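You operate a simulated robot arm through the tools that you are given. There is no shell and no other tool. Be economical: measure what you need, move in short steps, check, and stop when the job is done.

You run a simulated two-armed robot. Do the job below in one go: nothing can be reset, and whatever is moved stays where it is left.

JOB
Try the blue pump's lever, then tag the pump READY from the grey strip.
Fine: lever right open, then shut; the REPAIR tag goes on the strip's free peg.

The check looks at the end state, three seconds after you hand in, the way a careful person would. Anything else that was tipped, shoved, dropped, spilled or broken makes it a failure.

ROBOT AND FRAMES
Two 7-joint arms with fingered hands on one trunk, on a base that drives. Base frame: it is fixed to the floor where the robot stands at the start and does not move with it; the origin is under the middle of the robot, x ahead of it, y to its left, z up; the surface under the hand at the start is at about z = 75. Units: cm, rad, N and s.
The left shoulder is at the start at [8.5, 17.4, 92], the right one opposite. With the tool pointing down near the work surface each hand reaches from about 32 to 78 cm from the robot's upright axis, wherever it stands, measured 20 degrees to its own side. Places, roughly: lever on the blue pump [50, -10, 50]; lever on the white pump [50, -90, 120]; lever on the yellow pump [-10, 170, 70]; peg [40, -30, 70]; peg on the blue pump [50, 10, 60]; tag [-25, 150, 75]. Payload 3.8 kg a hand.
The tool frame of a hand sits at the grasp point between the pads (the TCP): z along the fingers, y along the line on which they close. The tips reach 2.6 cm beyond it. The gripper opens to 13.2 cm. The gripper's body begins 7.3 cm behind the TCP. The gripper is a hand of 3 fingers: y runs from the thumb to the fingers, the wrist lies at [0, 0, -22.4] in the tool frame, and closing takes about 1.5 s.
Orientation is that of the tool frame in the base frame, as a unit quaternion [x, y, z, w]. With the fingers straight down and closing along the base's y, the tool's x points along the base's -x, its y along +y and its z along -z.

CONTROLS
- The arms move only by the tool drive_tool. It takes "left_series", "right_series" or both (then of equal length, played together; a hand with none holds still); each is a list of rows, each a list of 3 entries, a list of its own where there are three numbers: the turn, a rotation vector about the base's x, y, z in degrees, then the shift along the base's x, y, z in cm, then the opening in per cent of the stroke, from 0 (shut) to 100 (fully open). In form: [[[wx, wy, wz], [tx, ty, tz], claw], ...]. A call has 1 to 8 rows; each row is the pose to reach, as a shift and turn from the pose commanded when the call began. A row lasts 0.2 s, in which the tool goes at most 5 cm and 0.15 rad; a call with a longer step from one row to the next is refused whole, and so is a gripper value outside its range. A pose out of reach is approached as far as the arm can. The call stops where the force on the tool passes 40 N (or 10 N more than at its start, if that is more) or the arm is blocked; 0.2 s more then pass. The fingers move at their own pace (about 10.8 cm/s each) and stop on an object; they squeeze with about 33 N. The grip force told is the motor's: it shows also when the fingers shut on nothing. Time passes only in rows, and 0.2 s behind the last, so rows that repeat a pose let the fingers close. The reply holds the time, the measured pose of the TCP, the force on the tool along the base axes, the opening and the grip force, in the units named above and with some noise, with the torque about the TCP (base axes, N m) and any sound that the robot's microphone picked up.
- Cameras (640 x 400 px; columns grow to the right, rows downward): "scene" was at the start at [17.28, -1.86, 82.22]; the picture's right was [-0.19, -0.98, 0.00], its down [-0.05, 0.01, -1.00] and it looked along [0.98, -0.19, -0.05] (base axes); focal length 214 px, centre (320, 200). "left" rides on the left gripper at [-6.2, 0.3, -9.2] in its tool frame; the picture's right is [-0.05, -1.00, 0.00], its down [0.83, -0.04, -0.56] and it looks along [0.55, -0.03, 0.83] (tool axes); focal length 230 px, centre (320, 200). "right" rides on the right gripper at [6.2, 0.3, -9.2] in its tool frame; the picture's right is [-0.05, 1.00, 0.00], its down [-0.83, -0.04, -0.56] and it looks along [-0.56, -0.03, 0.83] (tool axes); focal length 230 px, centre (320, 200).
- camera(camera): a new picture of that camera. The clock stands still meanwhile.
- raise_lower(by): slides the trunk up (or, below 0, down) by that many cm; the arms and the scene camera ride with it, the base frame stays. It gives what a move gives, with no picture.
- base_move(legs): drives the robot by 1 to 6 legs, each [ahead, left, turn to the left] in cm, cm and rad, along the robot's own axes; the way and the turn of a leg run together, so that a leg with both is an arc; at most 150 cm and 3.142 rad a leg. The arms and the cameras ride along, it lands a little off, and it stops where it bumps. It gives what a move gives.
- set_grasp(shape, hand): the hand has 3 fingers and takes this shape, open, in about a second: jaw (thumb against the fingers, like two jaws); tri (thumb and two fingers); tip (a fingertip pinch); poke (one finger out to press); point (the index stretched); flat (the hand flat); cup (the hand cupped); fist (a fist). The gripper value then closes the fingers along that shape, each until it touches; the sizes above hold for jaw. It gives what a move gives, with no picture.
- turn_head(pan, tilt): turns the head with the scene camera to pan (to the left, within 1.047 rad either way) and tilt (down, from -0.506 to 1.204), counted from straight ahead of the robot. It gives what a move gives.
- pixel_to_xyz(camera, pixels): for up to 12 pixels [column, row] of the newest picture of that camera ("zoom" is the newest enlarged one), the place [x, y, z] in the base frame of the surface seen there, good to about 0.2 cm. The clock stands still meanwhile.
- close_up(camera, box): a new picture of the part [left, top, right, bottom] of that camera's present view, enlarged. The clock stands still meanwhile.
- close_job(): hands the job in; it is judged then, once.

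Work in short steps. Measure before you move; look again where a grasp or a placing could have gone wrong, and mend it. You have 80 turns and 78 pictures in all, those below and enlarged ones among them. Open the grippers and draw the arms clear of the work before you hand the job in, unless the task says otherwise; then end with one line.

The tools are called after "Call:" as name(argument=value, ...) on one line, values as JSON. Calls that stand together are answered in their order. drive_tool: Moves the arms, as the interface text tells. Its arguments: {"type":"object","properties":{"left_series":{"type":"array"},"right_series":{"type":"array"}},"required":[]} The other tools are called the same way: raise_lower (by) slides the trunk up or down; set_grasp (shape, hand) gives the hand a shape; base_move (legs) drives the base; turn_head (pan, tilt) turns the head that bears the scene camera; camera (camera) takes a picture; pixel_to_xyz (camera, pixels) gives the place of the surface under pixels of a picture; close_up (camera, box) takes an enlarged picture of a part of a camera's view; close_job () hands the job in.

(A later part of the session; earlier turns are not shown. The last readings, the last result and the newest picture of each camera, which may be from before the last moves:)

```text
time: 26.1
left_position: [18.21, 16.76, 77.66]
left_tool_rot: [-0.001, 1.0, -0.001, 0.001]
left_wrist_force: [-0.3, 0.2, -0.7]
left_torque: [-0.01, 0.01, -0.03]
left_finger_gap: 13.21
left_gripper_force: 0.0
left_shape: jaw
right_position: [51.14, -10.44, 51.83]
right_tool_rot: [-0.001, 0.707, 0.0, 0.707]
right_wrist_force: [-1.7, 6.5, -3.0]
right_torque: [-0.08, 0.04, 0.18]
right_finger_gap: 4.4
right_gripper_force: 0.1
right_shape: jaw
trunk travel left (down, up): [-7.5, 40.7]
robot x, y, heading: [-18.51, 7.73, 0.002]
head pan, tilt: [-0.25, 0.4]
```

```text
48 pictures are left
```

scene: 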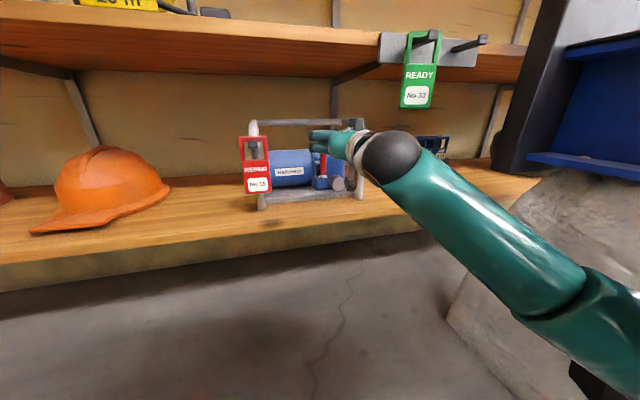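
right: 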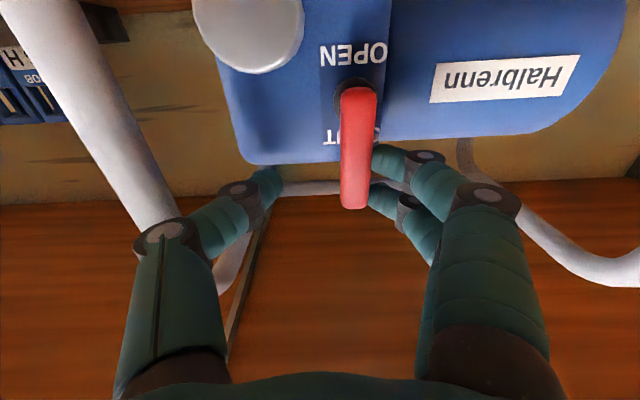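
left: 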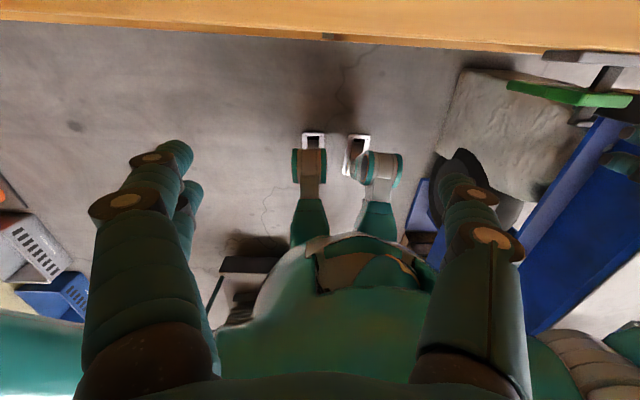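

Force 6.5 N with no further motion: lever is at its SHUT stop. I recentre the hand and draw back 8 cm, then look.

Call:
drive_tool(right_series=[[[0, 0, 0], [0, 1.0, 0], 30], [[0, 0, 0], [0, 1.7, 0], 30], [[0, 0, 0], [-2, 1.7, 0], 30], [[0, 0, 0], [-5, 1.7, 0], 30], [[0, 0, 0], [-8, 1.7, 0], 30], [[0, 0, 0], [-12, 1.7, 0], 30], [[0, 0, 0], [-16, 1.7, 0], 100]])

Call:
camera(camera="right")

Call:
camera(camera="scene")

```text
time: 27.7
left_position: [18.16, 16.7, 77.68]
left_tool_rot: [0.0, 1.0, 0.0, 0.0]
left_wrist_force: [0.8, 0.1, 0.2]
left_torque: [-0.02, -0.01, 0.02]
left_finger_gap: 13.22
left_gripper_force: 0.2
left_shape: jaw
right_position: [34.84, -8.79, 51.74]
right_tool_rot: [0.0, 0.706, 0.0, 0.708]
right_wrist_force: [0.3, -0.1, 0.7]
right_torque: [0.01, -0.01, 0.02]
right_finger_gap: 12.33
right_gripper_force: 0.0
right_shape: jaw
trunk travel left (down, up): [-7.5, 40.7]
robot x, y, heading: [-17.85, 8.29, 0.002]
head pan, tilt: [-0.25, 0.4]
```

```text
47 pictures are left
```

right: 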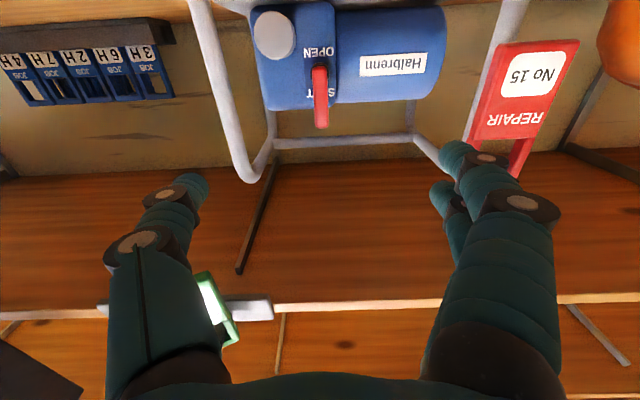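

```text
46 pictures are left
```

scene: 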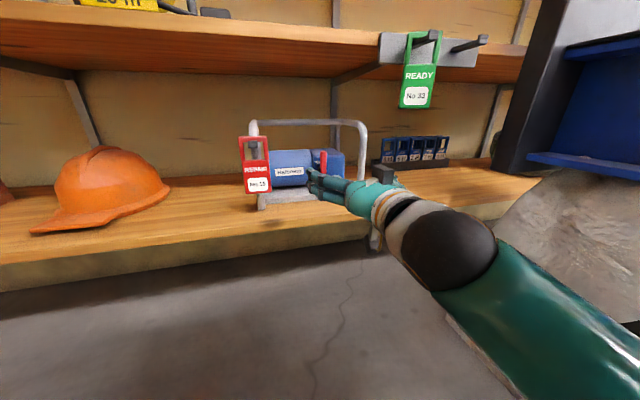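

Lever stands upright at SHUT, everything undisturbed. Now the REPAIR tag: I enlarge it and its peg and measure.

Call:
close_up(camera="scene", box=[232, 128, 282, 198])

Call:
pixel_to_xyz(camera="zoom", pixels=[[240, 55], [300, 52], [255, 130], [255, 110], [300, 130], [215, 110], [230, 250], [330, 245], [235, 370], [335, 365], [235, 185], [320, 180]])

```text
5.71 times, centred on (257, 163) of scene
```

zoom: 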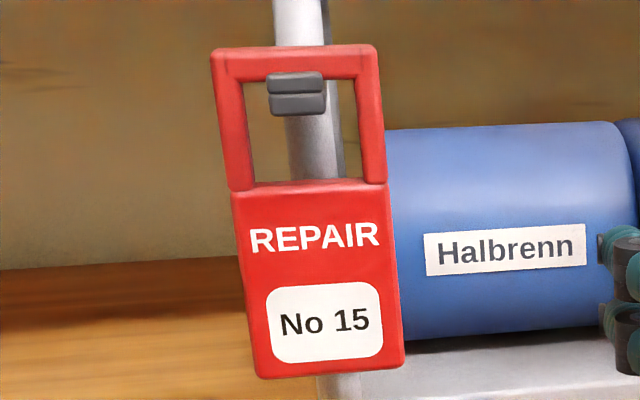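

```text
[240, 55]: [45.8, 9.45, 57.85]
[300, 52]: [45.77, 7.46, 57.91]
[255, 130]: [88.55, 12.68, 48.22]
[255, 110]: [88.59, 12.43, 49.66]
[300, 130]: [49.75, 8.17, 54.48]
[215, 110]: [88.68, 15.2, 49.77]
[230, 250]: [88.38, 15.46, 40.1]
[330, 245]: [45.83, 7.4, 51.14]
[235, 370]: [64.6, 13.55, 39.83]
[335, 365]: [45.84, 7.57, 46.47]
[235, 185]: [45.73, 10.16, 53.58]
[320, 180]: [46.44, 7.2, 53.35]
```

I refine: tag edges and the peg end.

Call:
pixel_to_xyz(camera="zoom", pixels=[[296, 80], [296, 105], [272, 105], [322, 105], [225, 70], [372, 65], [245, 240], [385, 235], [260, 365], [395, 355], [390, 200], [300, 195]])

Call:
close_up(camera="right", box=[420, 20, 620, 190])

Call:
pixel_to_xyz(camera="zoom", pixels=[[340, 140], [200, 300], [490, 100], [230, 200], [350, 260], [180, 340], [460, 200], [400, 300]])

```text
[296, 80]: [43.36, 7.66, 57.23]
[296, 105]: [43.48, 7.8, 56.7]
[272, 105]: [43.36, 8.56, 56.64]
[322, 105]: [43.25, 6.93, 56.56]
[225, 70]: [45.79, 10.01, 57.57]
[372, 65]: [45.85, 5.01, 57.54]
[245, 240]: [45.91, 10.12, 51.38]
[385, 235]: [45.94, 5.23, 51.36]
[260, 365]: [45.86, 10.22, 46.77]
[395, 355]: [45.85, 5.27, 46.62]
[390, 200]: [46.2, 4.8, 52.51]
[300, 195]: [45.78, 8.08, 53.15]
```

```text
2.35 times, centred on (520, 105) of right
```

zoom: 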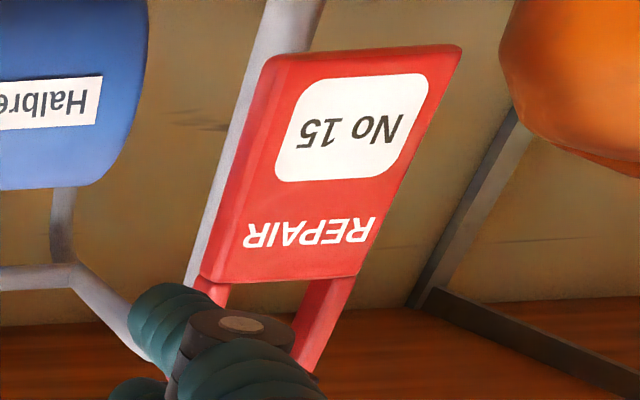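

```text
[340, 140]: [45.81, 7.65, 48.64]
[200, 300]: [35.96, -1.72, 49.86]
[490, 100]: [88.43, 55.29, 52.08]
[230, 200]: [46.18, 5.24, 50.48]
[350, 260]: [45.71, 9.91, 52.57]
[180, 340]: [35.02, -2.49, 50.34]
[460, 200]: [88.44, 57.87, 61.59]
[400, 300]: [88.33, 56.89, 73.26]
```

Tag: front x=45.8, y 4.9–10.3, z 46.1–58.2; peg tip at x≈43.3. I move the right hand across to y=7.6, z=49.7 in front of it.

Call:
drive_tool(right_series=[[[0, 0, 0], [0, 2.3, -0.3], 80], [[0, 0, 0], [0, 4.7, -0.6], 80], [[0, 0, 0], [0, 7, -0.9], 80], [[0, 0, 0], [0, 9.4, -1.2], 80], [[0, 0, 0], [0, 11.7, -1.5], 80], [[0, 0, 0], [0, 14.1, -1.8], 80], [[0, 0, 0], [0, 16.4, -2], 80], [[0, 0, 0], [0, 16.4, -2], 80]])

Call:
camera(camera="right")

Call:
pixel_to_xyz(camera="right", pixels=[[320, 60], [300, 20], [340, 100], [320, 130]])

```text
time: 28.8
left_position: [18.16, 16.7, 77.66]
left_tool_rot: [0.0, 1.0, 0.0, 0.0]
left_wrist_force: [0.4, -0.3, -0.7]
left_torque: [0.01, -0.02, 0.03]
left_finger_gap: 13.21
left_gripper_force: 0.2
left_shape: jaw
right_position: [34.82, -1.45, 50.01]
right_tool_rot: [-0.087, 0.686, -0.039, 0.722]
right_wrist_force: [-0.2, -0.9, 0.4]
right_torque: [-0.02, 0.0, 0.0]
right_finger_gap: 10.59
right_gripper_force: 0.0
right_shape: jaw
trunk travel left (down, up): [-7.5, 40.7]
robot x, y, heading: [-17.68, 8.02, 0.003]
head pan, tilt: [-0.25, 0.4]
stopped in row 5 (right hand): the arm was blocked; the commanded pose is now the measured one
```

```text
43 pictures are left
```

right: 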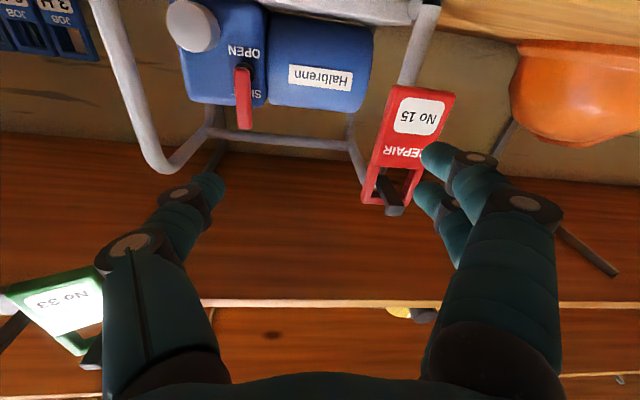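

```text
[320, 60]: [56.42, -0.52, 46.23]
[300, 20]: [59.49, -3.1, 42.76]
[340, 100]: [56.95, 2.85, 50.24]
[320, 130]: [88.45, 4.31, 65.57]
```

The arm was blocked near y=−1.5 (too close to the torso). I go back 7 cm to the right, undo the tilt, and will shift the base left instead.

Call:
drive_tool(right_series=[[[3.4, 1, -1.3], [0, -2.4, 0], 80], [[6.8, 2, -2.6], [0, -4.8, 0], 80], [[10.2, 2.9, -3.9], [0, -7.2, 0], 80]])

Call:
base_move(legs=[[0, 16.4, 0]])

Call:
camera(camera="right")

Call:
pixel_to_xyz(camera="right", pixels=[[280, 60], [320, 60], [360, 60], [320, 100]])

```text
time: 29.6
left_position: [18.18, 16.7, 77.68]
left_tool_rot: [-0.001, 1.0, 0.0, 0.001]
left_wrist_force: [-0.1, 0.9, 0.5]
left_torque: [0.02, 0.02, 0.0]
left_finger_gap: 13.18
left_gripper_force: 0.1
left_shape: jaw
right_position: [34.92, -8.33, 49.72]
right_tool_rot: [0.0, 0.708, 0.002, 0.706]
right_wrist_force: [-0.5, 0.4, 0.7]
right_torque: [0.01, -0.01, 0.0]
right_finger_gap: 10.59
right_gripper_force: 0.0
right_shape: jaw
trunk travel left (down, up): [-7.5, 40.7]
robot x, y, heading: [-17.57, 8.27, -0.002]
head pan, tilt: [-0.25, 0.4]
```

```text
time: 31.7
left_position: [18.11, 33.29, 77.64]
left_tool_rot: [0.0, 1.0, -0.001, 0.001]
left_wrist_force: [-1.2, -0.1, 0.4]
left_torque: [0.02, -0.02, 0.01]
left_finger_gap: 13.19
left_gripper_force: 0.0
left_shape: jaw
right_position: [34.75, 8.02, 49.76]
right_tool_rot: [0.0, 0.707, 0.0, 0.707]
right_wrist_force: [0.4, 0.1, -0.1]
right_torque: [-0.02, -0.01, 0.02]
right_finger_gap: 10.61
right_gripper_force: 0.1
right_shape: jaw
trunk travel left (down, up): [-7.5, 40.7]
robot x, y, heading: [-17.93, 24.88, -0.002]
head pan, tilt: [-0.25, 0.4]
```

```text
42 pictures are left
```

right: 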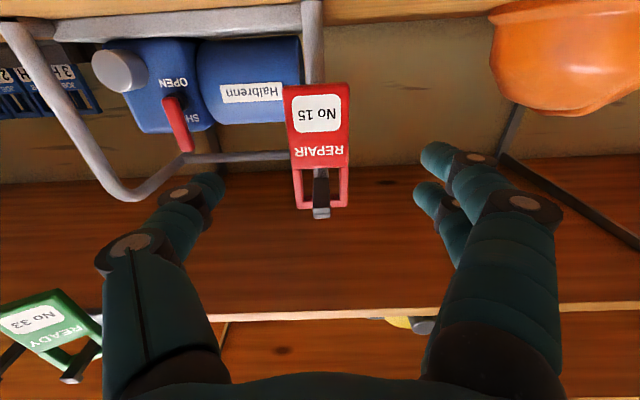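

```text
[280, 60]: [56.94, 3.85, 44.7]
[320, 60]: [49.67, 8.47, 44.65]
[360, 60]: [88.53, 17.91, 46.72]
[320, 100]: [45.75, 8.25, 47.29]
```

Tag is nearly centred at column 318. I sample its edges and the peg end from here.

Call:
pixel_to_xyz(camera="right", pixels=[[290, 110], [346, 110], [294, 160], [344, 160], [316, 90], [318, 162], [320, 212], [320, 190], [298, 200], [344, 203], [286, 110], [320, 205]])

Call:
close_up(camera="right", box=[260, 70, 380, 230])

```text
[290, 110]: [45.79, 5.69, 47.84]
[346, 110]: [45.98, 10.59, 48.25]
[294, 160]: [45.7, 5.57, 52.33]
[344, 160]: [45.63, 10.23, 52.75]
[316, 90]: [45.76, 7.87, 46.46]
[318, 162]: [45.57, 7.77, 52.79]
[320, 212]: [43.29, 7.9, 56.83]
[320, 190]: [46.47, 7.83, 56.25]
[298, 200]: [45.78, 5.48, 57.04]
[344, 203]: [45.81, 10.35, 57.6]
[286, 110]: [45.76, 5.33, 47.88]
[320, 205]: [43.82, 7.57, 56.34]
```

```text
2.50 times, centred on (320, 150) of right
```

zoom: 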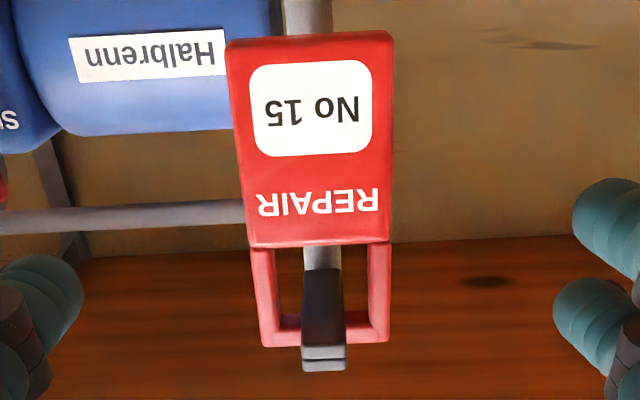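

Tag centre y≈7.85; hand at 8.0. I drive forward 11.2 cm with the jaw open at 10.6 cm.

Call:
drive_tool(right_series=[[[0, 0, 0], [2.5, -0.1, 0], 80], [[0, 0, 0], [5, -0.15, 0], 80], [[0, 0, 0], [7.5, -0.15, 0], 80], [[0, 0, 0], [9.5, -0.15, 0], 80], [[0, 0, 0], [11.2, -0.15, 0], 80]])

Call:
camera(camera="right")

```text
time: 32.9
left_position: [18.24, 33.27, 77.63]
left_tool_rot: [0.0, 1.0, 0.0, 0.0]
left_wrist_force: [0.5, 0.8, 0.9]
left_torque: [-0.01, -0.03, 0.04]
left_finger_gap: 13.18
left_gripper_force: 0.0
left_shape: jaw
right_position: [46.07, 7.86, 49.8]
right_tool_rot: [-0.001, 0.709, 0.002, 0.706]
right_wrist_force: [0.9, -0.9, 0.1]
right_torque: [0.03, -0.03, 0.01]
right_finger_gap: 10.57
right_gripper_force: 0.1
right_shape: jaw
trunk travel left (down, up): [-7.5, 40.7]
robot x, y, heading: [-18.28, 24.88, 0.005]
head pan, tilt: [-0.25, 0.4]
```

```text
40 pictures are left
```

right: 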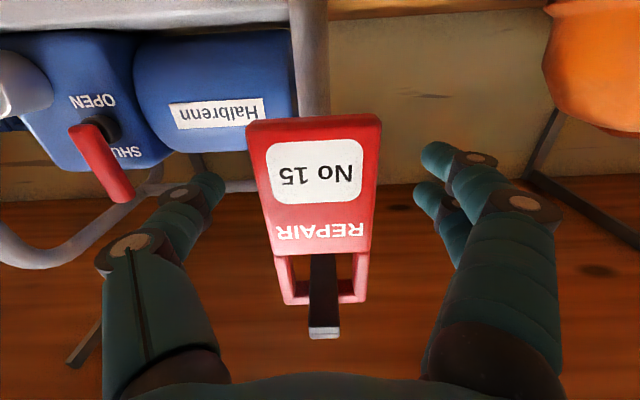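

The tag sits between thumb and fingers. I close on it.

Call:
drive_tool(right_series=[[[0, 0, 0], [0, 0, 0], 50], [[0, 0, 0], [0, 0, 0], 42], [[0, 0, 0], [0, 0, 0], 36], [[0, 0, 0], [0, 0, 0], 20], [[0, 0, 0], [0, 0, 0], 0], [[0, 0, 0], [0, 0, 0], 0]])

Call:
camera(camera="right")

Call:
close_up(camera="scene", box=[230, 60, 430, 200])

```text
time: 34.3
left_position: [18.21, 33.29, 77.71]
left_tool_rot: [-0.001, 1.0, 0.0, 0.0]
left_wrist_force: [0.6, 0.1, 0.5]
left_torque: [0.0, 0.0, -0.05]
left_finger_gap: 13.19
left_gripper_force: 0.1
left_shape: jaw
right_position: [46.16, 7.85, 49.79]
right_tool_rot: [0.001, 0.708, 0.0, 0.706]
right_wrist_force: [3.2, -4.4, 2.1]
right_torque: [0.0, 0.05, -0.53]
right_finger_gap: 1.79
right_gripper_force: 32.9
right_shape: jaw
trunk travel left (down, up): [-7.5, 40.7]
robot x, y, heading: [-17.85, 24.35, 0.001]
head pan, tilt: [-0.25, 0.4]
```

```text
39 pictures are left
```

right: 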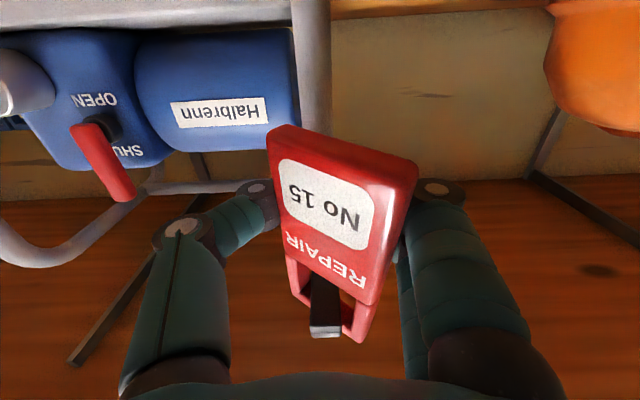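

```text
2.86 times, centred on (330, 130) of scene
```

zoom: 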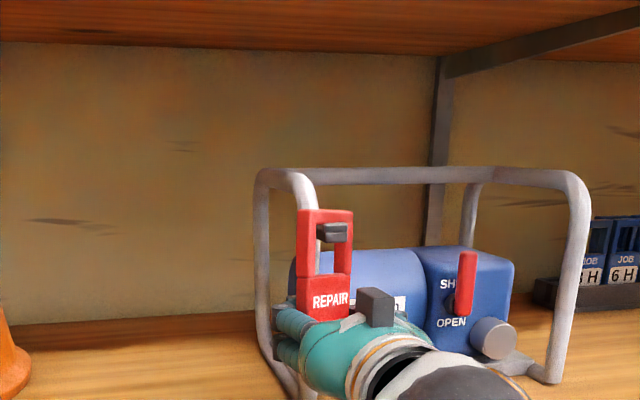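

The fingers curled round: the tag has yawed about 25–30° but is held firmly (32.9 N, gap 1.8). I measure its pose relative to the peg before deciding.

Call:
close_up(camera="right", box=[240, 110, 440, 350])

Call:
pixel_to_xyz(camera="right", pixels=[[275, 140], [405, 180], [295, 240], [360, 275], [340, 160], [325, 250], [325, 330], [322, 290], [292, 270], [366, 320], [356, 335], [290, 225]])

Call:
close_up(camera="scene", box=[300, 120, 380, 190])

```text
1.67 times, centred on (340, 230) of right
```

zoom: 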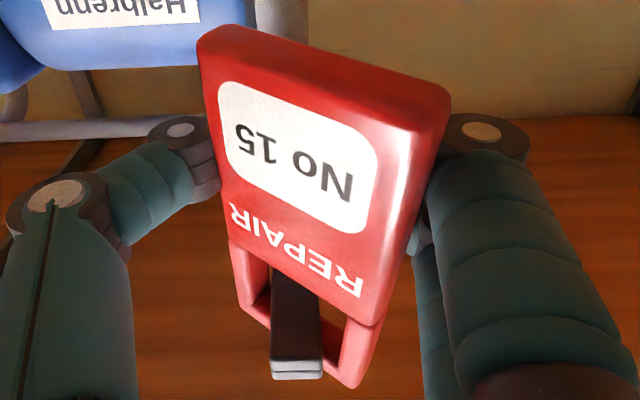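

```text
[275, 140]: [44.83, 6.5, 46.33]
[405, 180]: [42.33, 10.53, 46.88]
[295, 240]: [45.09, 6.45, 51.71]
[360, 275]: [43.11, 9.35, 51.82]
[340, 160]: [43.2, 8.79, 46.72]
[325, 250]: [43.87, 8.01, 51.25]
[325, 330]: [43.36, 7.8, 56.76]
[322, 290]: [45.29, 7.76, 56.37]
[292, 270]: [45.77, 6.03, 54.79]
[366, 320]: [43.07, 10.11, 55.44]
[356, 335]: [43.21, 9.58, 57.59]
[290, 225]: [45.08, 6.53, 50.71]
```

```text
5.71 times, centred on (340, 155) of scene
```

zoom: 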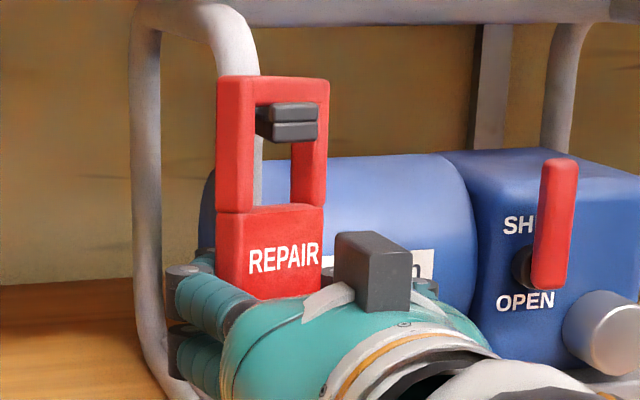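

Tag yaw ≈32°, window still straddles the peg with side clearance; lip is ~0.7 cm and there is 2.9 cm of room below the peg. I lift 1.6 cm and read the force.

Call:
drive_tool(right_series=[[[0, 0, 0], [0, 0.2, 0.6], 0], [[0, 0, 0], [0, 0.2, 1.2], 0], [[0, 0, 0], [0, 0.2, 1.6], 0], [[0, 0, 0], [0, 0.2, 1.6], 0]])

Call:
close_up(camera="right", box=[240, 110, 440, 350])

Call:
close_up(camera="scene", box=[300, 120, 380, 190])

```text
time: 35.3
left_position: [18.21, 33.11, 77.65]
left_tool_rot: [-0.001, 1.0, -0.001, 0.002]
left_wrist_force: [-0.2, 0.5, 0.1]
left_torque: [-0.01, -0.02, -0.03]
left_finger_gap: 13.17
left_gripper_force: 0.1
left_shape: jaw
right_position: [46.19, 8.05, 51.28]
right_tool_rot: [0.0, 0.708, 0.001, 0.706]
right_wrist_force: [-0.1, -5.9, -3.5]
right_torque: [0.37, 0.04, 0.0]
right_finger_gap: 1.61
right_gripper_force: 33.2
right_shape: jaw
trunk travel left (down, up): [-7.5, 40.7]
robot x, y, heading: [-17.79, 24.39, -0.0]
head pan, tilt: [-0.25, 0.4]
```

```text
1.67 times, centred on (340, 230) of right
```

zoom: 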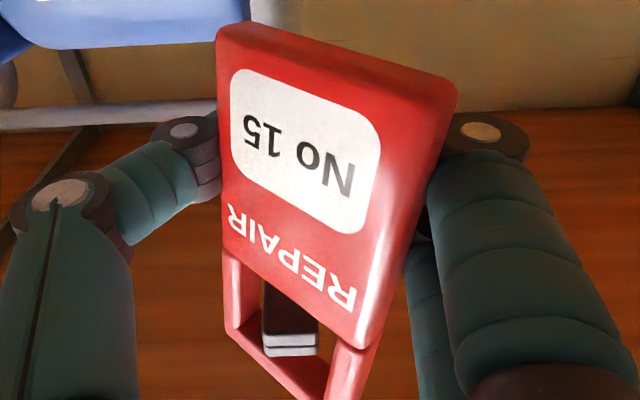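

```text
5.71 times, centred on (340, 155) of scene
```

zoom: 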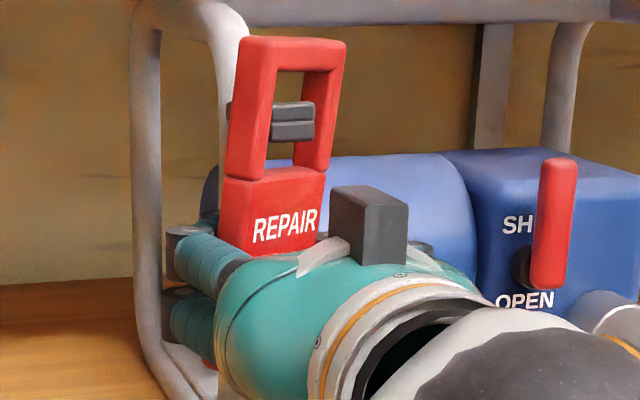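

The bar is now above the lip; the −y side of the window presses the peg (force y −6 N). I ease 0.4 cm to −y and pull straight back.

Call:
drive_tool(right_series=[[[0, 0, 0], [0, -0.4, 0], 0], [[0, 0, 0], [0, -0.4, 0], 0]])

Call:
drive_tool(right_series=[[[0, 0, 0], [-1, 0, 0], 0], [[0, 0, 0], [-2, 0, 0], 0], [[0, 0, 0], [-3, 0, 0], 0], [[0, 0, 0], [-4.5, 0, 0], 0], [[0, 0, 0], [-6.5, 0, 0], 0]])

Call:
close_up(camera="scene", box=[270, 90, 430, 210])

Call:
camera(camera="right")

```text
time: 35.9
left_position: [18.2, 33.3, 77.67]
left_tool_rot: [-0.001, 1.0, -0.001, 0.0]
left_wrist_force: [0.3, -0.6, 0.5]
left_torque: [0.02, -0.04, 0.02]
left_finger_gap: 13.16
left_gripper_force: 0.1
left_shape: jaw
right_position: [46.07, 7.75, 51.42]
right_tool_rot: [-0.001, 0.707, 0.002, 0.707]
right_wrist_force: [-0.3, 0.2, -0.6]
right_torque: [0.01, -0.02, -0.01]
right_finger_gap: 1.52
right_gripper_force: 33.0
right_shape: jaw
trunk travel left (down, up): [-7.5, 40.7]
robot x, y, heading: [-18.09, 24.57, -0.001]
head pan, tilt: [-0.25, 0.4]
```

```text
time: 37.1
left_position: [18.18, 33.24, 77.71]
left_tool_rot: [-0.001, 1.0, 0.0, 0.0]
left_wrist_force: [0.3, 0.0, 0.1]
left_torque: [0.0, -0.01, -0.03]
left_finger_gap: 13.2
left_gripper_force: 0.3
left_shape: jaw
right_position: [39.31, 7.85, 51.33]
right_tool_rot: [0.0, 0.708, 0.001, 0.707]
right_wrist_force: [-0.4, -0.4, -0.5]
right_torque: [0.01, -0.04, 0.0]
right_finger_gap: 1.54
right_gripper_force: 33.0
right_shape: jaw
trunk travel left (down, up): [-7.5, 40.7]
robot x, y, heading: [-17.98, 24.62, -0.004]
head pan, tilt: [-0.25, 0.4]
```

```text
3.33 times, centred on (350, 150) of scene
```

zoom: 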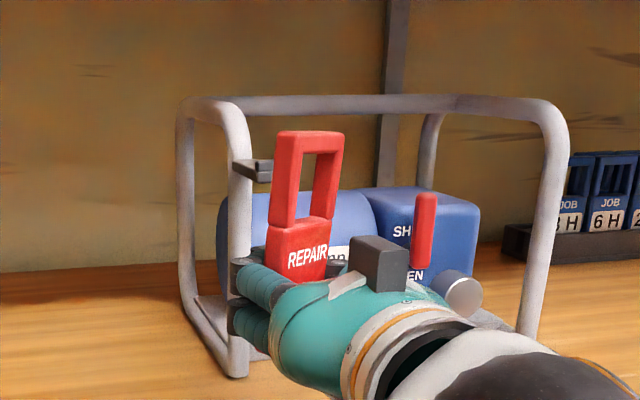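

```text
32 pictures are left
```

right: 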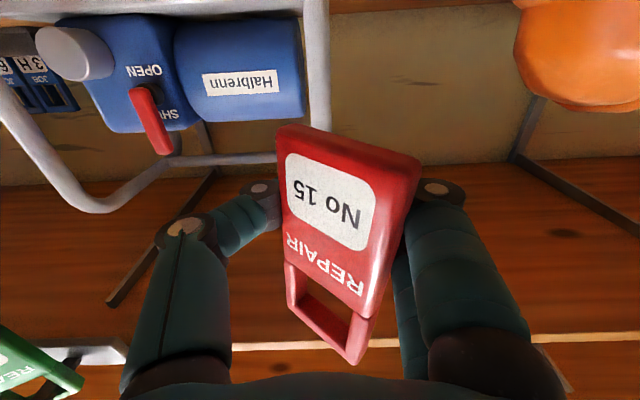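

REPAIR is off cleanly and firmly held; pump, lever unmoved. I draw back 9 cm, raise the trunk 16.5 cm, and drive right 25 cm.

Call:
drive_tool(right_series=[[[0, 0, 0], [-2.5, 0, 0], 0], [[0, 0, 0], [-5, 0, 0], 0], [[0, 0, 0], [-7.5, 0, 0], 0], [[0, 0, 0], [-9, 0, 0], 0]])

Call:
raise_lower(by=16.5)

Call:
base_move(legs=[[0, -25, 0]])

Call:
camera(camera="scene")

```text
time: 38.1
left_position: [18.31, 33.25, 77.72]
left_tool_rot: [-0.001, 1.0, 0.0, 0.0]
left_wrist_force: [0.2, 0.4, -0.2]
left_torque: [-0.01, 0.02, 0.01]
left_finger_gap: 13.17
left_gripper_force: 0.1
left_shape: jaw
right_position: [30.44, 7.68, 51.37]
right_tool_rot: [0.001, 0.707, 0.0, 0.707]
right_wrist_force: [0.0, 0.4, -0.6]
right_torque: [-0.02, -0.02, -0.01]
right_finger_gap: 1.56
right_gripper_force: 33.0
right_shape: jaw
trunk travel left (down, up): [-7.5, 40.7]
robot x, y, heading: [-18.18, 24.32, 0.007]
head pan, tilt: [-0.25, 0.4]
```

```text
time: 40.0
left_position: [18.27, 33.26, 94.05]
left_tool_rot: [0.0, 1.0, 0.0, 0.0]
left_wrist_force: [-0.5, -0.5, -0.1]
left_torque: [-0.02, 0.01, -0.01]
left_finger_gap: 13.19
left_gripper_force: 0.1
left_shape: jaw
right_position: [30.56, 7.68, 67.77]
right_tool_rot: [-0.001, 0.708, 0.001, 0.706]
right_wrist_force: [-0.1, 0.4, -0.4]
right_torque: [0.02, -0.01, 0.01]
right_finger_gap: 1.53
right_gripper_force: 32.5
right_shape: jaw
trunk travel left (down, up): [-24.0, 24.2]
robot x, y, heading: [-17.78, 24.39, -0.004]
head pan, tilt: [-0.25, 0.4]
```

```text
time: 42.8
left_position: [18.13, 8.19, 94.17]
left_tool_rot: [-0.001, 1.0, 0.0, 0.0]
left_wrist_force: [-0.2, 0.4, -1.1]
left_torque: [0.03, 0.02, -0.03]
left_finger_gap: 13.19
left_gripper_force: 0.0
left_shape: jaw
right_position: [30.61, -17.25, 67.94]
right_tool_rot: [0.001, 0.708, 0.0, 0.707]
right_wrist_force: [-0.1, 0.2, -0.8]
right_torque: [0.02, 0.01, 0.04]
right_finger_gap: 1.54
right_gripper_force: 33.4
right_shape: jaw
trunk travel left (down, up): [-24.0, 24.2]
robot x, y, heading: [-18.18, -0.06, 0.002]
head pan, tilt: [-0.25, 0.4]
```

```text
31 pictures are left
```

scene: 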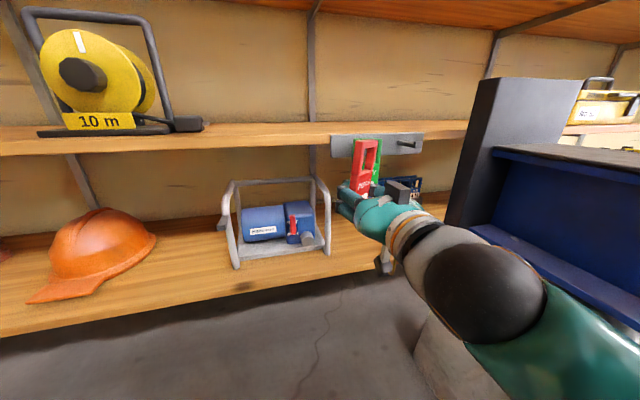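

Path to the free peg at (405,143) is clear. I move the hand 14.7 cm right at x≈30 (ahead of the pegs' tips at 36), yawing −12° to square the tag.

Call:
drive_tool(right_series=[[[0, 0, -2], [0, -2.5, 0], 0], [[0, 0, -4], [0, -5, 0], 0], [[0, 0, -6], [0, -7.5, 0], 0], [[0, 0, -8], [0, -10, 0], 0], [[0, 0, -10], [0, -12.5, 0], 0], [[0, 0, -12], [0, -14.7, 0], 0]])

Call:
turn_head(pan=-0.6, tilt=0.5)

Call:
camera(camera="scene")

Call:
camera(camera="right")

```text
time: 44.2
left_position: [18.29, 8.3, 94.14]
left_tool_rot: [-0.001, 1.0, 0.0, 0.0]
left_wrist_force: [1.3, -0.6, 0.2]
left_torque: [0.02, 0.0, 0.01]
left_finger_gap: 13.17
left_gripper_force: 0.1
left_shape: jaw
right_position: [30.67, -31.83, 68.03]
right_tool_rot: [0.073, 0.704, -0.072, 0.703]
right_wrist_force: [0.5, 0.2, -0.3]
right_torque: [-0.02, 0.0, -0.01]
right_finger_gap: 1.56
right_gripper_force: 32.5
right_shape: jaw
trunk travel left (down, up): [-24.0, 24.2]
robot x, y, heading: [-17.83, -0.54, -0.004]
head pan, tilt: [-0.25, 0.4]
```

```text
time: 45.0
left_position: [18.22, 8.32, 94.08]
left_tool_rot: [-0.001, 1.0, 0.0, 0.0]
left_wrist_force: [0.2, 0.9, 0.3]
left_torque: [0.02, -0.04, -0.01]
left_finger_gap: 13.19
left_gripper_force: 0.1
left_shape: jaw
right_position: [30.71, -31.79, 67.99]
right_tool_rot: [0.073, 0.704, -0.073, 0.703]
right_wrist_force: [0.5, -0.1, -0.6]
right_torque: [0.03, 0.01, -0.02]
right_finger_gap: 1.57
right_gripper_force: 33.1
right_shape: jaw
trunk travel left (down, up): [-24.0, 24.2]
robot x, y, heading: [-17.84, -0.54, -0.002]
head pan, tilt: [-0.6, 0.499]
```

```text
30 pictures are left
```

scene: 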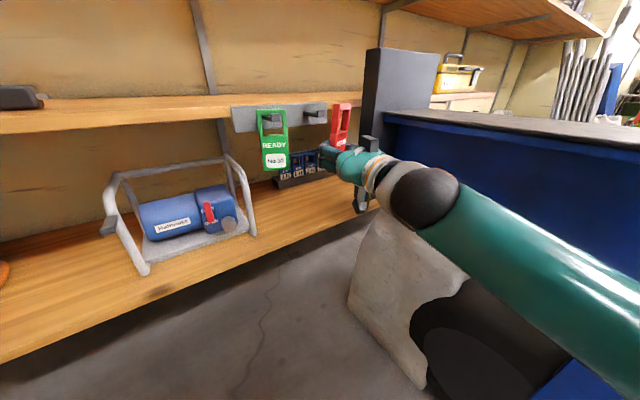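

```text
29 pictures are left
```

right: 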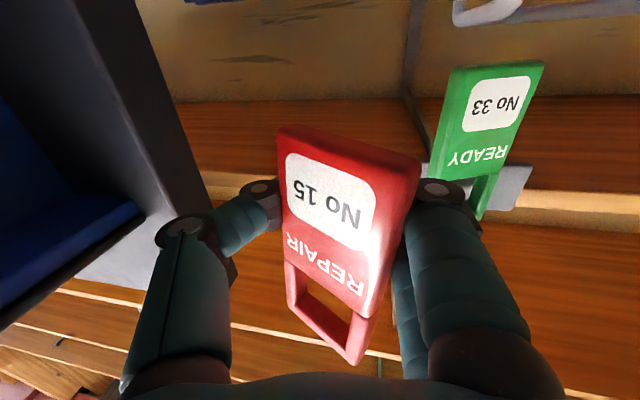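

I enlarge the scene around tag and free peg and measure both.

Call:
close_up(camera="scene", box=[290, 85, 370, 155])

Call:
pixel_to_xyz(camera="scene", pixels=[[312, 120], [480, 300], [560, 330], [420, 230], [620, 340], [560, 260], [600, 370]])

```text
5.71 times, centred on (330, 120) of scene
```

zoom: 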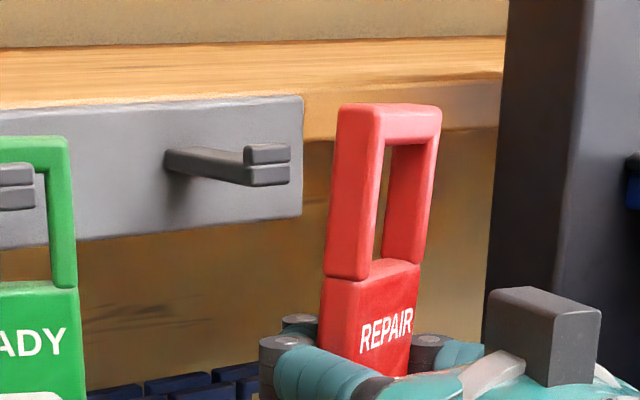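

```text
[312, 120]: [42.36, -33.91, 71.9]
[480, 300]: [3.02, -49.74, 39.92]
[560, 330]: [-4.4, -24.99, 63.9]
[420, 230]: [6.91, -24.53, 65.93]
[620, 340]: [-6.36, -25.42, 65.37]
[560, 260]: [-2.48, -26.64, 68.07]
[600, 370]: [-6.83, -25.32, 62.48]
```

Call:
pixel_to_xyz(camera="zoom", pixels=[[250, 175], [268, 175], [285, 175], [268, 152], [200, 162], [358, 112], [430, 112], [350, 200], [420, 210], [352, 140], [395, 272], [378, 125]])

Call:
pixel_to_xyz(camera="right", pixels=[[290, 290], [360, 335], [325, 310], [345, 350], [298, 310], [325, 270], [370, 300], [286, 255]])

```text
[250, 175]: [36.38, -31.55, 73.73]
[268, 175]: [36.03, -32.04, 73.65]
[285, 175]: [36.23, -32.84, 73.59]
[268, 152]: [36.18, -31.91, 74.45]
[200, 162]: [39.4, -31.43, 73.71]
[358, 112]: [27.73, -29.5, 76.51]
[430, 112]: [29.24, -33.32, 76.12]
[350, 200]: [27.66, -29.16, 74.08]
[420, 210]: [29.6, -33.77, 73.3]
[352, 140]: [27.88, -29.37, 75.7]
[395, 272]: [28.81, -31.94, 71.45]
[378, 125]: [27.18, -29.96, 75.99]
```

```text
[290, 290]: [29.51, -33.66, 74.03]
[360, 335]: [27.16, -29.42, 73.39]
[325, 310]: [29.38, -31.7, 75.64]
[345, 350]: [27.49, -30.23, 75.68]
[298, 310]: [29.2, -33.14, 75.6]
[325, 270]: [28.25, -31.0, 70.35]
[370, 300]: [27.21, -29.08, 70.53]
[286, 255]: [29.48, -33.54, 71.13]
```

Peg centre y≈−32.1, lip top ≈74.8; tag window centre y≈−31.5, bar underside ≈75.5. I shift −0.6 in y, +0.2 in z and go forward 6 cm, just short of the peg tip.

Call:
drive_tool(right_series=[[[0, 0, 0], [1.5, -0.3, 0.2], 0], [[0, 0, 0], [3, -0.6, 0.2], 0], [[0, 0, 0], [4.5, -0.6, 0.2], 0], [[0, 0, 0], [6, -0.6, 0.2], 0]])

Call:
close_up(camera="scene", box=[290, 85, 370, 155])

Call:
close_up(camera="right", box=[240, 220, 420, 400])

```text
time: 46.0
left_position: [18.19, 8.12, 94.14]
left_tool_rot: [0.0, 1.0, 0.001, 0.0]
left_wrist_force: [0.4, -0.4, 0.6]
left_torque: [-0.04, 0.0, 0.01]
left_finger_gap: 13.19
left_gripper_force: 0.1
left_shape: jaw
right_position: [36.6, -32.62, 68.03]
right_tool_rot: [0.075, 0.703, -0.074, 0.703]
right_wrist_force: [0.8, -0.1, -0.9]
right_torque: [0.02, -0.01, -0.02]
right_finger_gap: 1.55
right_gripper_force: 32.9
right_shape: jaw
trunk travel left (down, up): [-24.0, 24.2]
robot x, y, heading: [-17.8, -0.3, 0.002]
head pan, tilt: [-0.6, 0.499]
```

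```text
5.71 times, centred on (330, 120) of scene
```

zoom: 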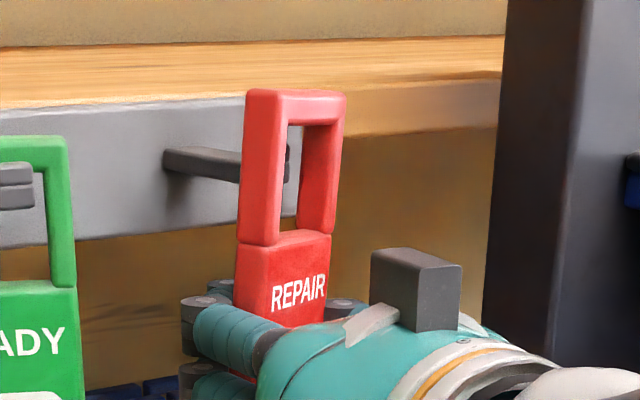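

```text
2.22 times, centred on (330, 310) of right
```

zoom: 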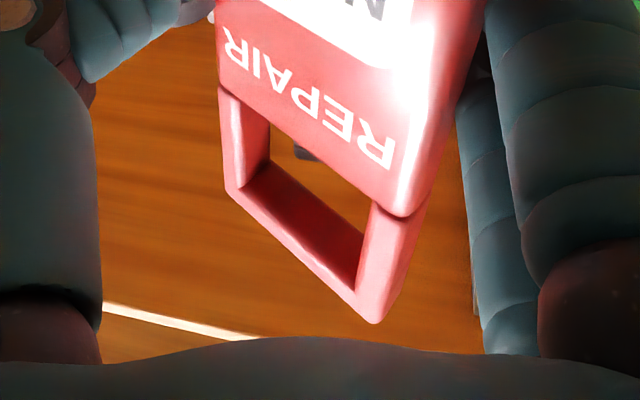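

I measure the window's sides and bar against the peg's y=−32.1 and lip z=74.8.

Call:
pixel_to_xyz(camera="zoom", pixels=[[240, 120], [262, 190], [395, 230], [350, 290], [300, 240], [230, 170], [305, 155], [250, 110]])

Call:
close_up(camera="scene", box=[310, 92, 350, 132])

Call:
pixel_to_xyz(camera="zoom", pixels=[[160, 200], [180, 230], [200, 200], [250, 110], [330, 110], [230, 95], [300, 90], [345, 200], [330, 230], [215, 150], [315, 150]])

```text
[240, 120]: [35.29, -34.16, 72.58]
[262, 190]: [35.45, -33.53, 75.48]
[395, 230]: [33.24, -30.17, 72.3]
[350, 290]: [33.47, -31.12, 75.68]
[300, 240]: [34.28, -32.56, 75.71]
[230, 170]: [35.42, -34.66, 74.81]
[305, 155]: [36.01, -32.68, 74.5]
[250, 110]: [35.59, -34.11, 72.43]
```

```text
10.00 times, centred on (330, 112) of scene
```

zoom: 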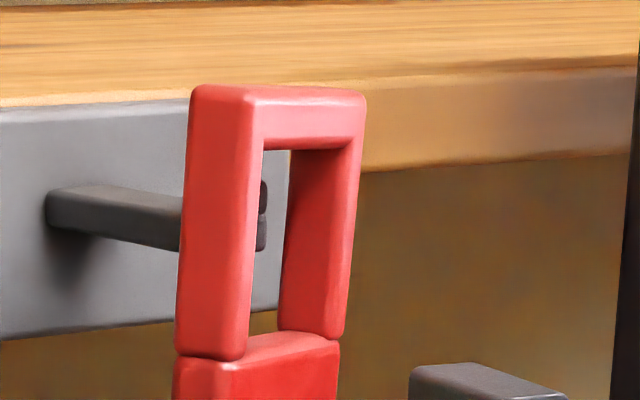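

```text
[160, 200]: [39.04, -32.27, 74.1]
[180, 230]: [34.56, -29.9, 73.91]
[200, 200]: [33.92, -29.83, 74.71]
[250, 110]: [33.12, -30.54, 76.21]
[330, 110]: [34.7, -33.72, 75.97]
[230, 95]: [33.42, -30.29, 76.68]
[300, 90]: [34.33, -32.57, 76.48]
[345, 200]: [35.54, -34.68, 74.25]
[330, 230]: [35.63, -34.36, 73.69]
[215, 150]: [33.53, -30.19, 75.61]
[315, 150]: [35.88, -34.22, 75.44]
```

Window inner span y≈−33.7…−30.9 around peg −33.0…−31.3; bar underside 75.65 over lip 74.8. I shift +0.2 y and go forward 3.7 cm.

Call:
drive_tool(right_series=[[[0, 0, 0], [0.8, 0.2, 0], 0], [[0, 0, 0], [1.6, 0.2, 0], 0], [[0, 0, 0], [2.6, 0.2, 0], 0], [[0, 0, 0], [3.7, 0.2, 0], 0]])

Call:
close_up(camera="scene", box=[300, 92, 350, 132])

```text
time: 47.0
left_position: [18.15, 8.19, 94.13]
left_tool_rot: [-0.001, 1.0, -0.001, 0.0]
left_wrist_force: [-0.2, -0.1, -0.3]
left_torque: [0.02, 0.02, 0.01]
left_finger_gap: 13.18
left_gripper_force: 0.0
left_shape: jaw
right_position: [40.11, -32.42, 67.98]
right_tool_rot: [0.074, 0.705, -0.072, 0.702]
right_wrist_force: [-0.6, 0.2, -0.4]
right_torque: [0.01, -0.01, 0.02]
right_finger_gap: 1.55
right_gripper_force: 32.7
right_shape: jaw
trunk travel left (down, up): [-24.0, 24.2]
robot x, y, heading: [-18.15, -0.94, -0.0]
head pan, tilt: [-0.6, 0.499]
```

```text
10.00 times, centred on (325, 112) of scene
```

zoom: 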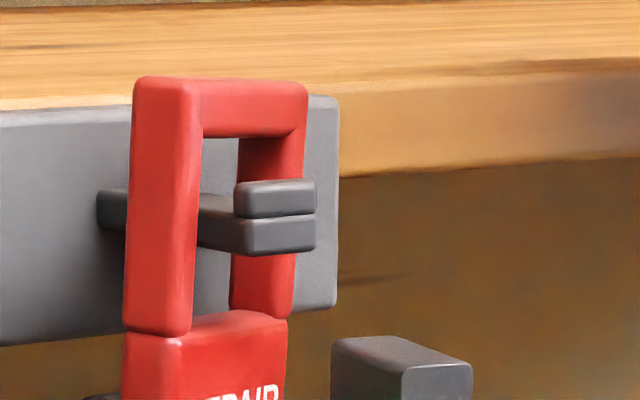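

The peg and its lip are through the window with no contact force. I lower 1.5 cm onto the peg.

Call:
drive_tool(right_series=[[[0, 0, 0], [0, 0, -0.5], 0], [[0, 0, 0], [0, 0, -1.0], 0], [[0, 0, 0], [0, 0, -1.3], 0], [[0, 0, 0], [0, 0, -1.5], 0]])

Call:
close_up(camera="scene", box=[300, 92, 350, 132])

```text
time: 48.0
left_position: [18.2, 8.26, 94.19]
left_tool_rot: [-0.001, 1.0, 0.0, 0.0]
left_wrist_force: [0.2, 0.1, 0.7]
left_torque: [0.01, 0.0, 0.01]
left_finger_gap: 13.18
left_gripper_force: 0.1
left_shape: jaw
right_position: [40.11, -32.41, 66.75]
right_tool_rot: [0.073, 0.702, -0.073, 0.704]
right_wrist_force: [0.2, -1.9, 9.8]
right_torque: [0.06, 0.17, 0.04]
right_finger_gap: 1.56
right_gripper_force: 33.0
right_shape: jaw
trunk travel left (down, up): [-24.0, 24.2]
robot x, y, heading: [-18.22, -0.5, 0.003]
head pan, tilt: [-0.6, 0.499]
```

```text
10.00 times, centred on (325, 112) of scene
```

zoom: 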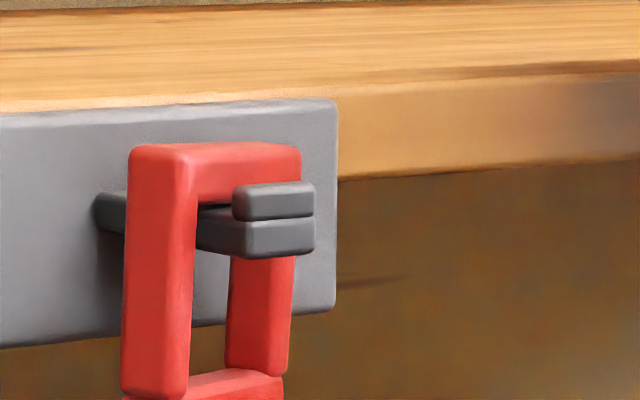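

The bar rests on the peg (9.8 N). I ease up 0.2 cm and open gently to 60 % (not wider, because of READY next to it).

Call:
drive_tool(right_series=[[[0, 0, 0], [0, 0, 0.2], 0], [[0, 0, 0], [0, 0, 0.2], 20], [[0, 0, 0], [0, 0, 0.2], 30], [[0, 0, 0], [0, 0, 0.2], 40], [[0, 0, 0], [0, 0, 0.2], 50], [[0, 0, 0], [0, 0, 0.2], 58], [[0, 0, 0], [0, 0, 0.2], 58], [[0, 0, 0], [0, 0, 0.2], 58]])

Call:
camera(camera="right")

Call:
close_up(camera="scene", box=[250, 90, 370, 180])

```text
time: 49.8
left_position: [18.2, 8.26, 94.15]
left_tool_rot: [-0.002, 1.0, 0.0, 0.0]
left_wrist_force: [0.3, 0.1, -0.2]
left_torque: [0.01, -0.03, 0.0]
left_finger_gap: 13.19
left_gripper_force: 0.1
left_shape: jaw
right_position: [40.24, -32.49, 66.8]
right_tool_rot: [0.074, 0.703, -0.074, 0.703]
right_wrist_force: [0.4, -0.7, 0.4]
right_torque: [0.02, 0.01, -0.04]
right_finger_gap: 7.59
right_gripper_force: 0.0
right_shape: jaw
trunk travel left (down, up): [-24.0, 24.2]
robot x, y, heading: [-18.1, -0.57, 0.002]
head pan, tilt: [-0.6, 0.499]
```

```text
22 pictures are left
```

right: 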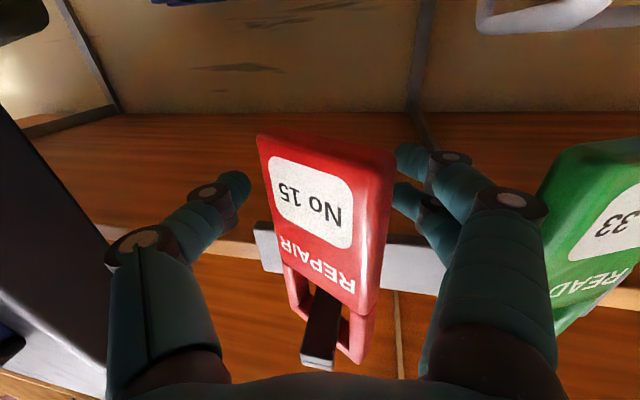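

```text
4.44 times, centred on (310, 135) of scene
```

zoom: 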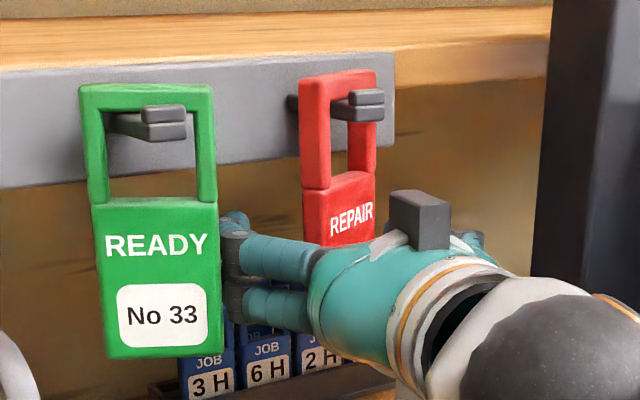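

REPAIR hangs on the peg, released. I pull straight back out.

Call:
drive_tool(right_series=[[[0, 0, 0], [-1, 0, 0], 58], [[0, 0, 0], [-2, 0, 0], 58], [[0, 0, 0], [-3.5, 0, 0], 58], [[0, 0, 0], [-5, 0, 0], 58], [[0, 0, 0], [-7.5, 0, 0], 58], [[0, 0, 0], [-10, 0, 0], 58], [[0, 0, 0], [-12, 0, 0], 58]])

Call:
camera(camera="right")

```text
time: 51.4
left_position: [18.17, 8.36, 94.15]
left_tool_rot: [-0.001, 1.0, 0.001, 0.0]
left_wrist_force: [-0.8, -0.4, -0.7]
left_torque: [-0.02, 0.0, 0.0]
left_finger_gap: 13.19
left_gripper_force: 0.0
left_shape: jaw
right_position: [27.99, -32.35, 66.82]
right_tool_rot: [0.075, 0.704, -0.074, 0.703]
right_wrist_force: [-0.3, -0.3, 0.0]
right_torque: [0.03, -0.02, -0.01]
right_finger_gap: 7.6
right_gripper_force: 0.0
right_shape: jaw
trunk travel left (down, up): [-24.0, 24.2]
robot x, y, heading: [-17.94, 0.01, -0.002]
head pan, tilt: [-0.6, 0.499]
```

```text
20 pictures are left
```

right: 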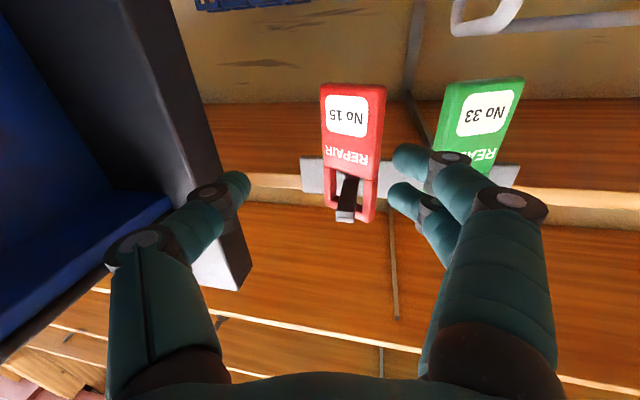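

REPAIR hangs well at (350,150). Next READY: I measure its edges in this picture.

Call:
pixel_to_xyz(camera="right", pixels=[[460, 100], [515, 100], [485, 90], [485, 125], [448, 110], [375, 100], [380, 150], [340, 90], [372, 210], [325, 120], [345, 210]])

Call:
drive_tool(right_series=[[[0, 0, 3], [0, 2.3, 0], 60], [[0, 0, 6], [0, 4.6, 0], 60], [[0, 0, 9], [0, 7, 0], 60], [[0, 0, 12], [0, 10.2, 0], 60], [[0, 0, 12], [0, 10.2, 0], 60]])

Call:
camera(camera="right")

Call:
pixel_to_xyz(camera="right", pixels=[[295, 120], [340, 120], [320, 100], [320, 150], [300, 180], [340, 180], [320, 215], [320, 205]])

```text
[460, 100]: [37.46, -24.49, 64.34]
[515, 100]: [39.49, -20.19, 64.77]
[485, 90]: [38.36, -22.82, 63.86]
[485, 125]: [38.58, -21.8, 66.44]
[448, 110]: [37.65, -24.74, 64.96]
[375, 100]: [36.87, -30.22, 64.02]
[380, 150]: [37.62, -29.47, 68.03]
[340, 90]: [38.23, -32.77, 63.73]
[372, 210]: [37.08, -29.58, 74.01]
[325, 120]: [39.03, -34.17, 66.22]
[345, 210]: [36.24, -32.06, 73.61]
```

```text
time: 52.6
left_position: [18.17, 8.31, 94.15]
left_tool_rot: [-0.001, 1.0, 0.0, 0.0]
left_wrist_force: [-0.2, -0.7, -0.3]
left_torque: [0.0, -0.02, 0.01]
left_finger_gap: 13.21
left_gripper_force: 0.1
left_shape: jaw
right_position: [28.26, -22.27, 66.8]
right_tool_rot: [0.0, 0.708, 0.0, 0.707]
right_wrist_force: [-0.2, 0.1, 0.3]
right_torque: [-0.03, -0.01, 0.03]
right_finger_gap: 7.85
right_gripper_force: 0.2
right_shape: jaw
trunk travel left (down, up): [-24.0, 24.2]
robot x, y, heading: [-17.8, -0.41, 0.0]
head pan, tilt: [-0.6, 0.499]
```

```text
19 pictures are left
```

right: 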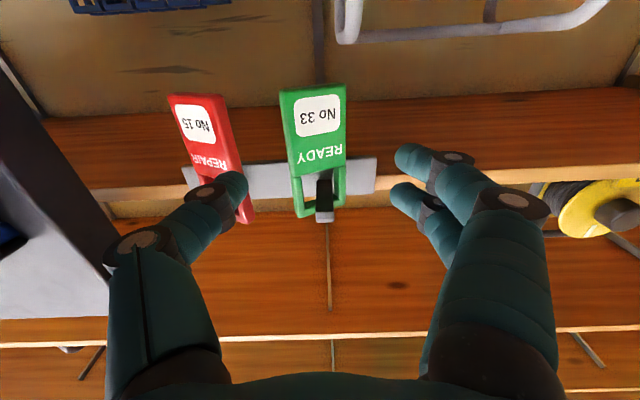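

```text
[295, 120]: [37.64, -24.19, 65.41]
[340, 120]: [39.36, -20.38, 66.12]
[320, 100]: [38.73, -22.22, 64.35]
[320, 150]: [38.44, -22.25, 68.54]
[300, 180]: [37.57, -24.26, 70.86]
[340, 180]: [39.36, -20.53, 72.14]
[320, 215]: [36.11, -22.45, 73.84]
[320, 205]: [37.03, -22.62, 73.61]
```

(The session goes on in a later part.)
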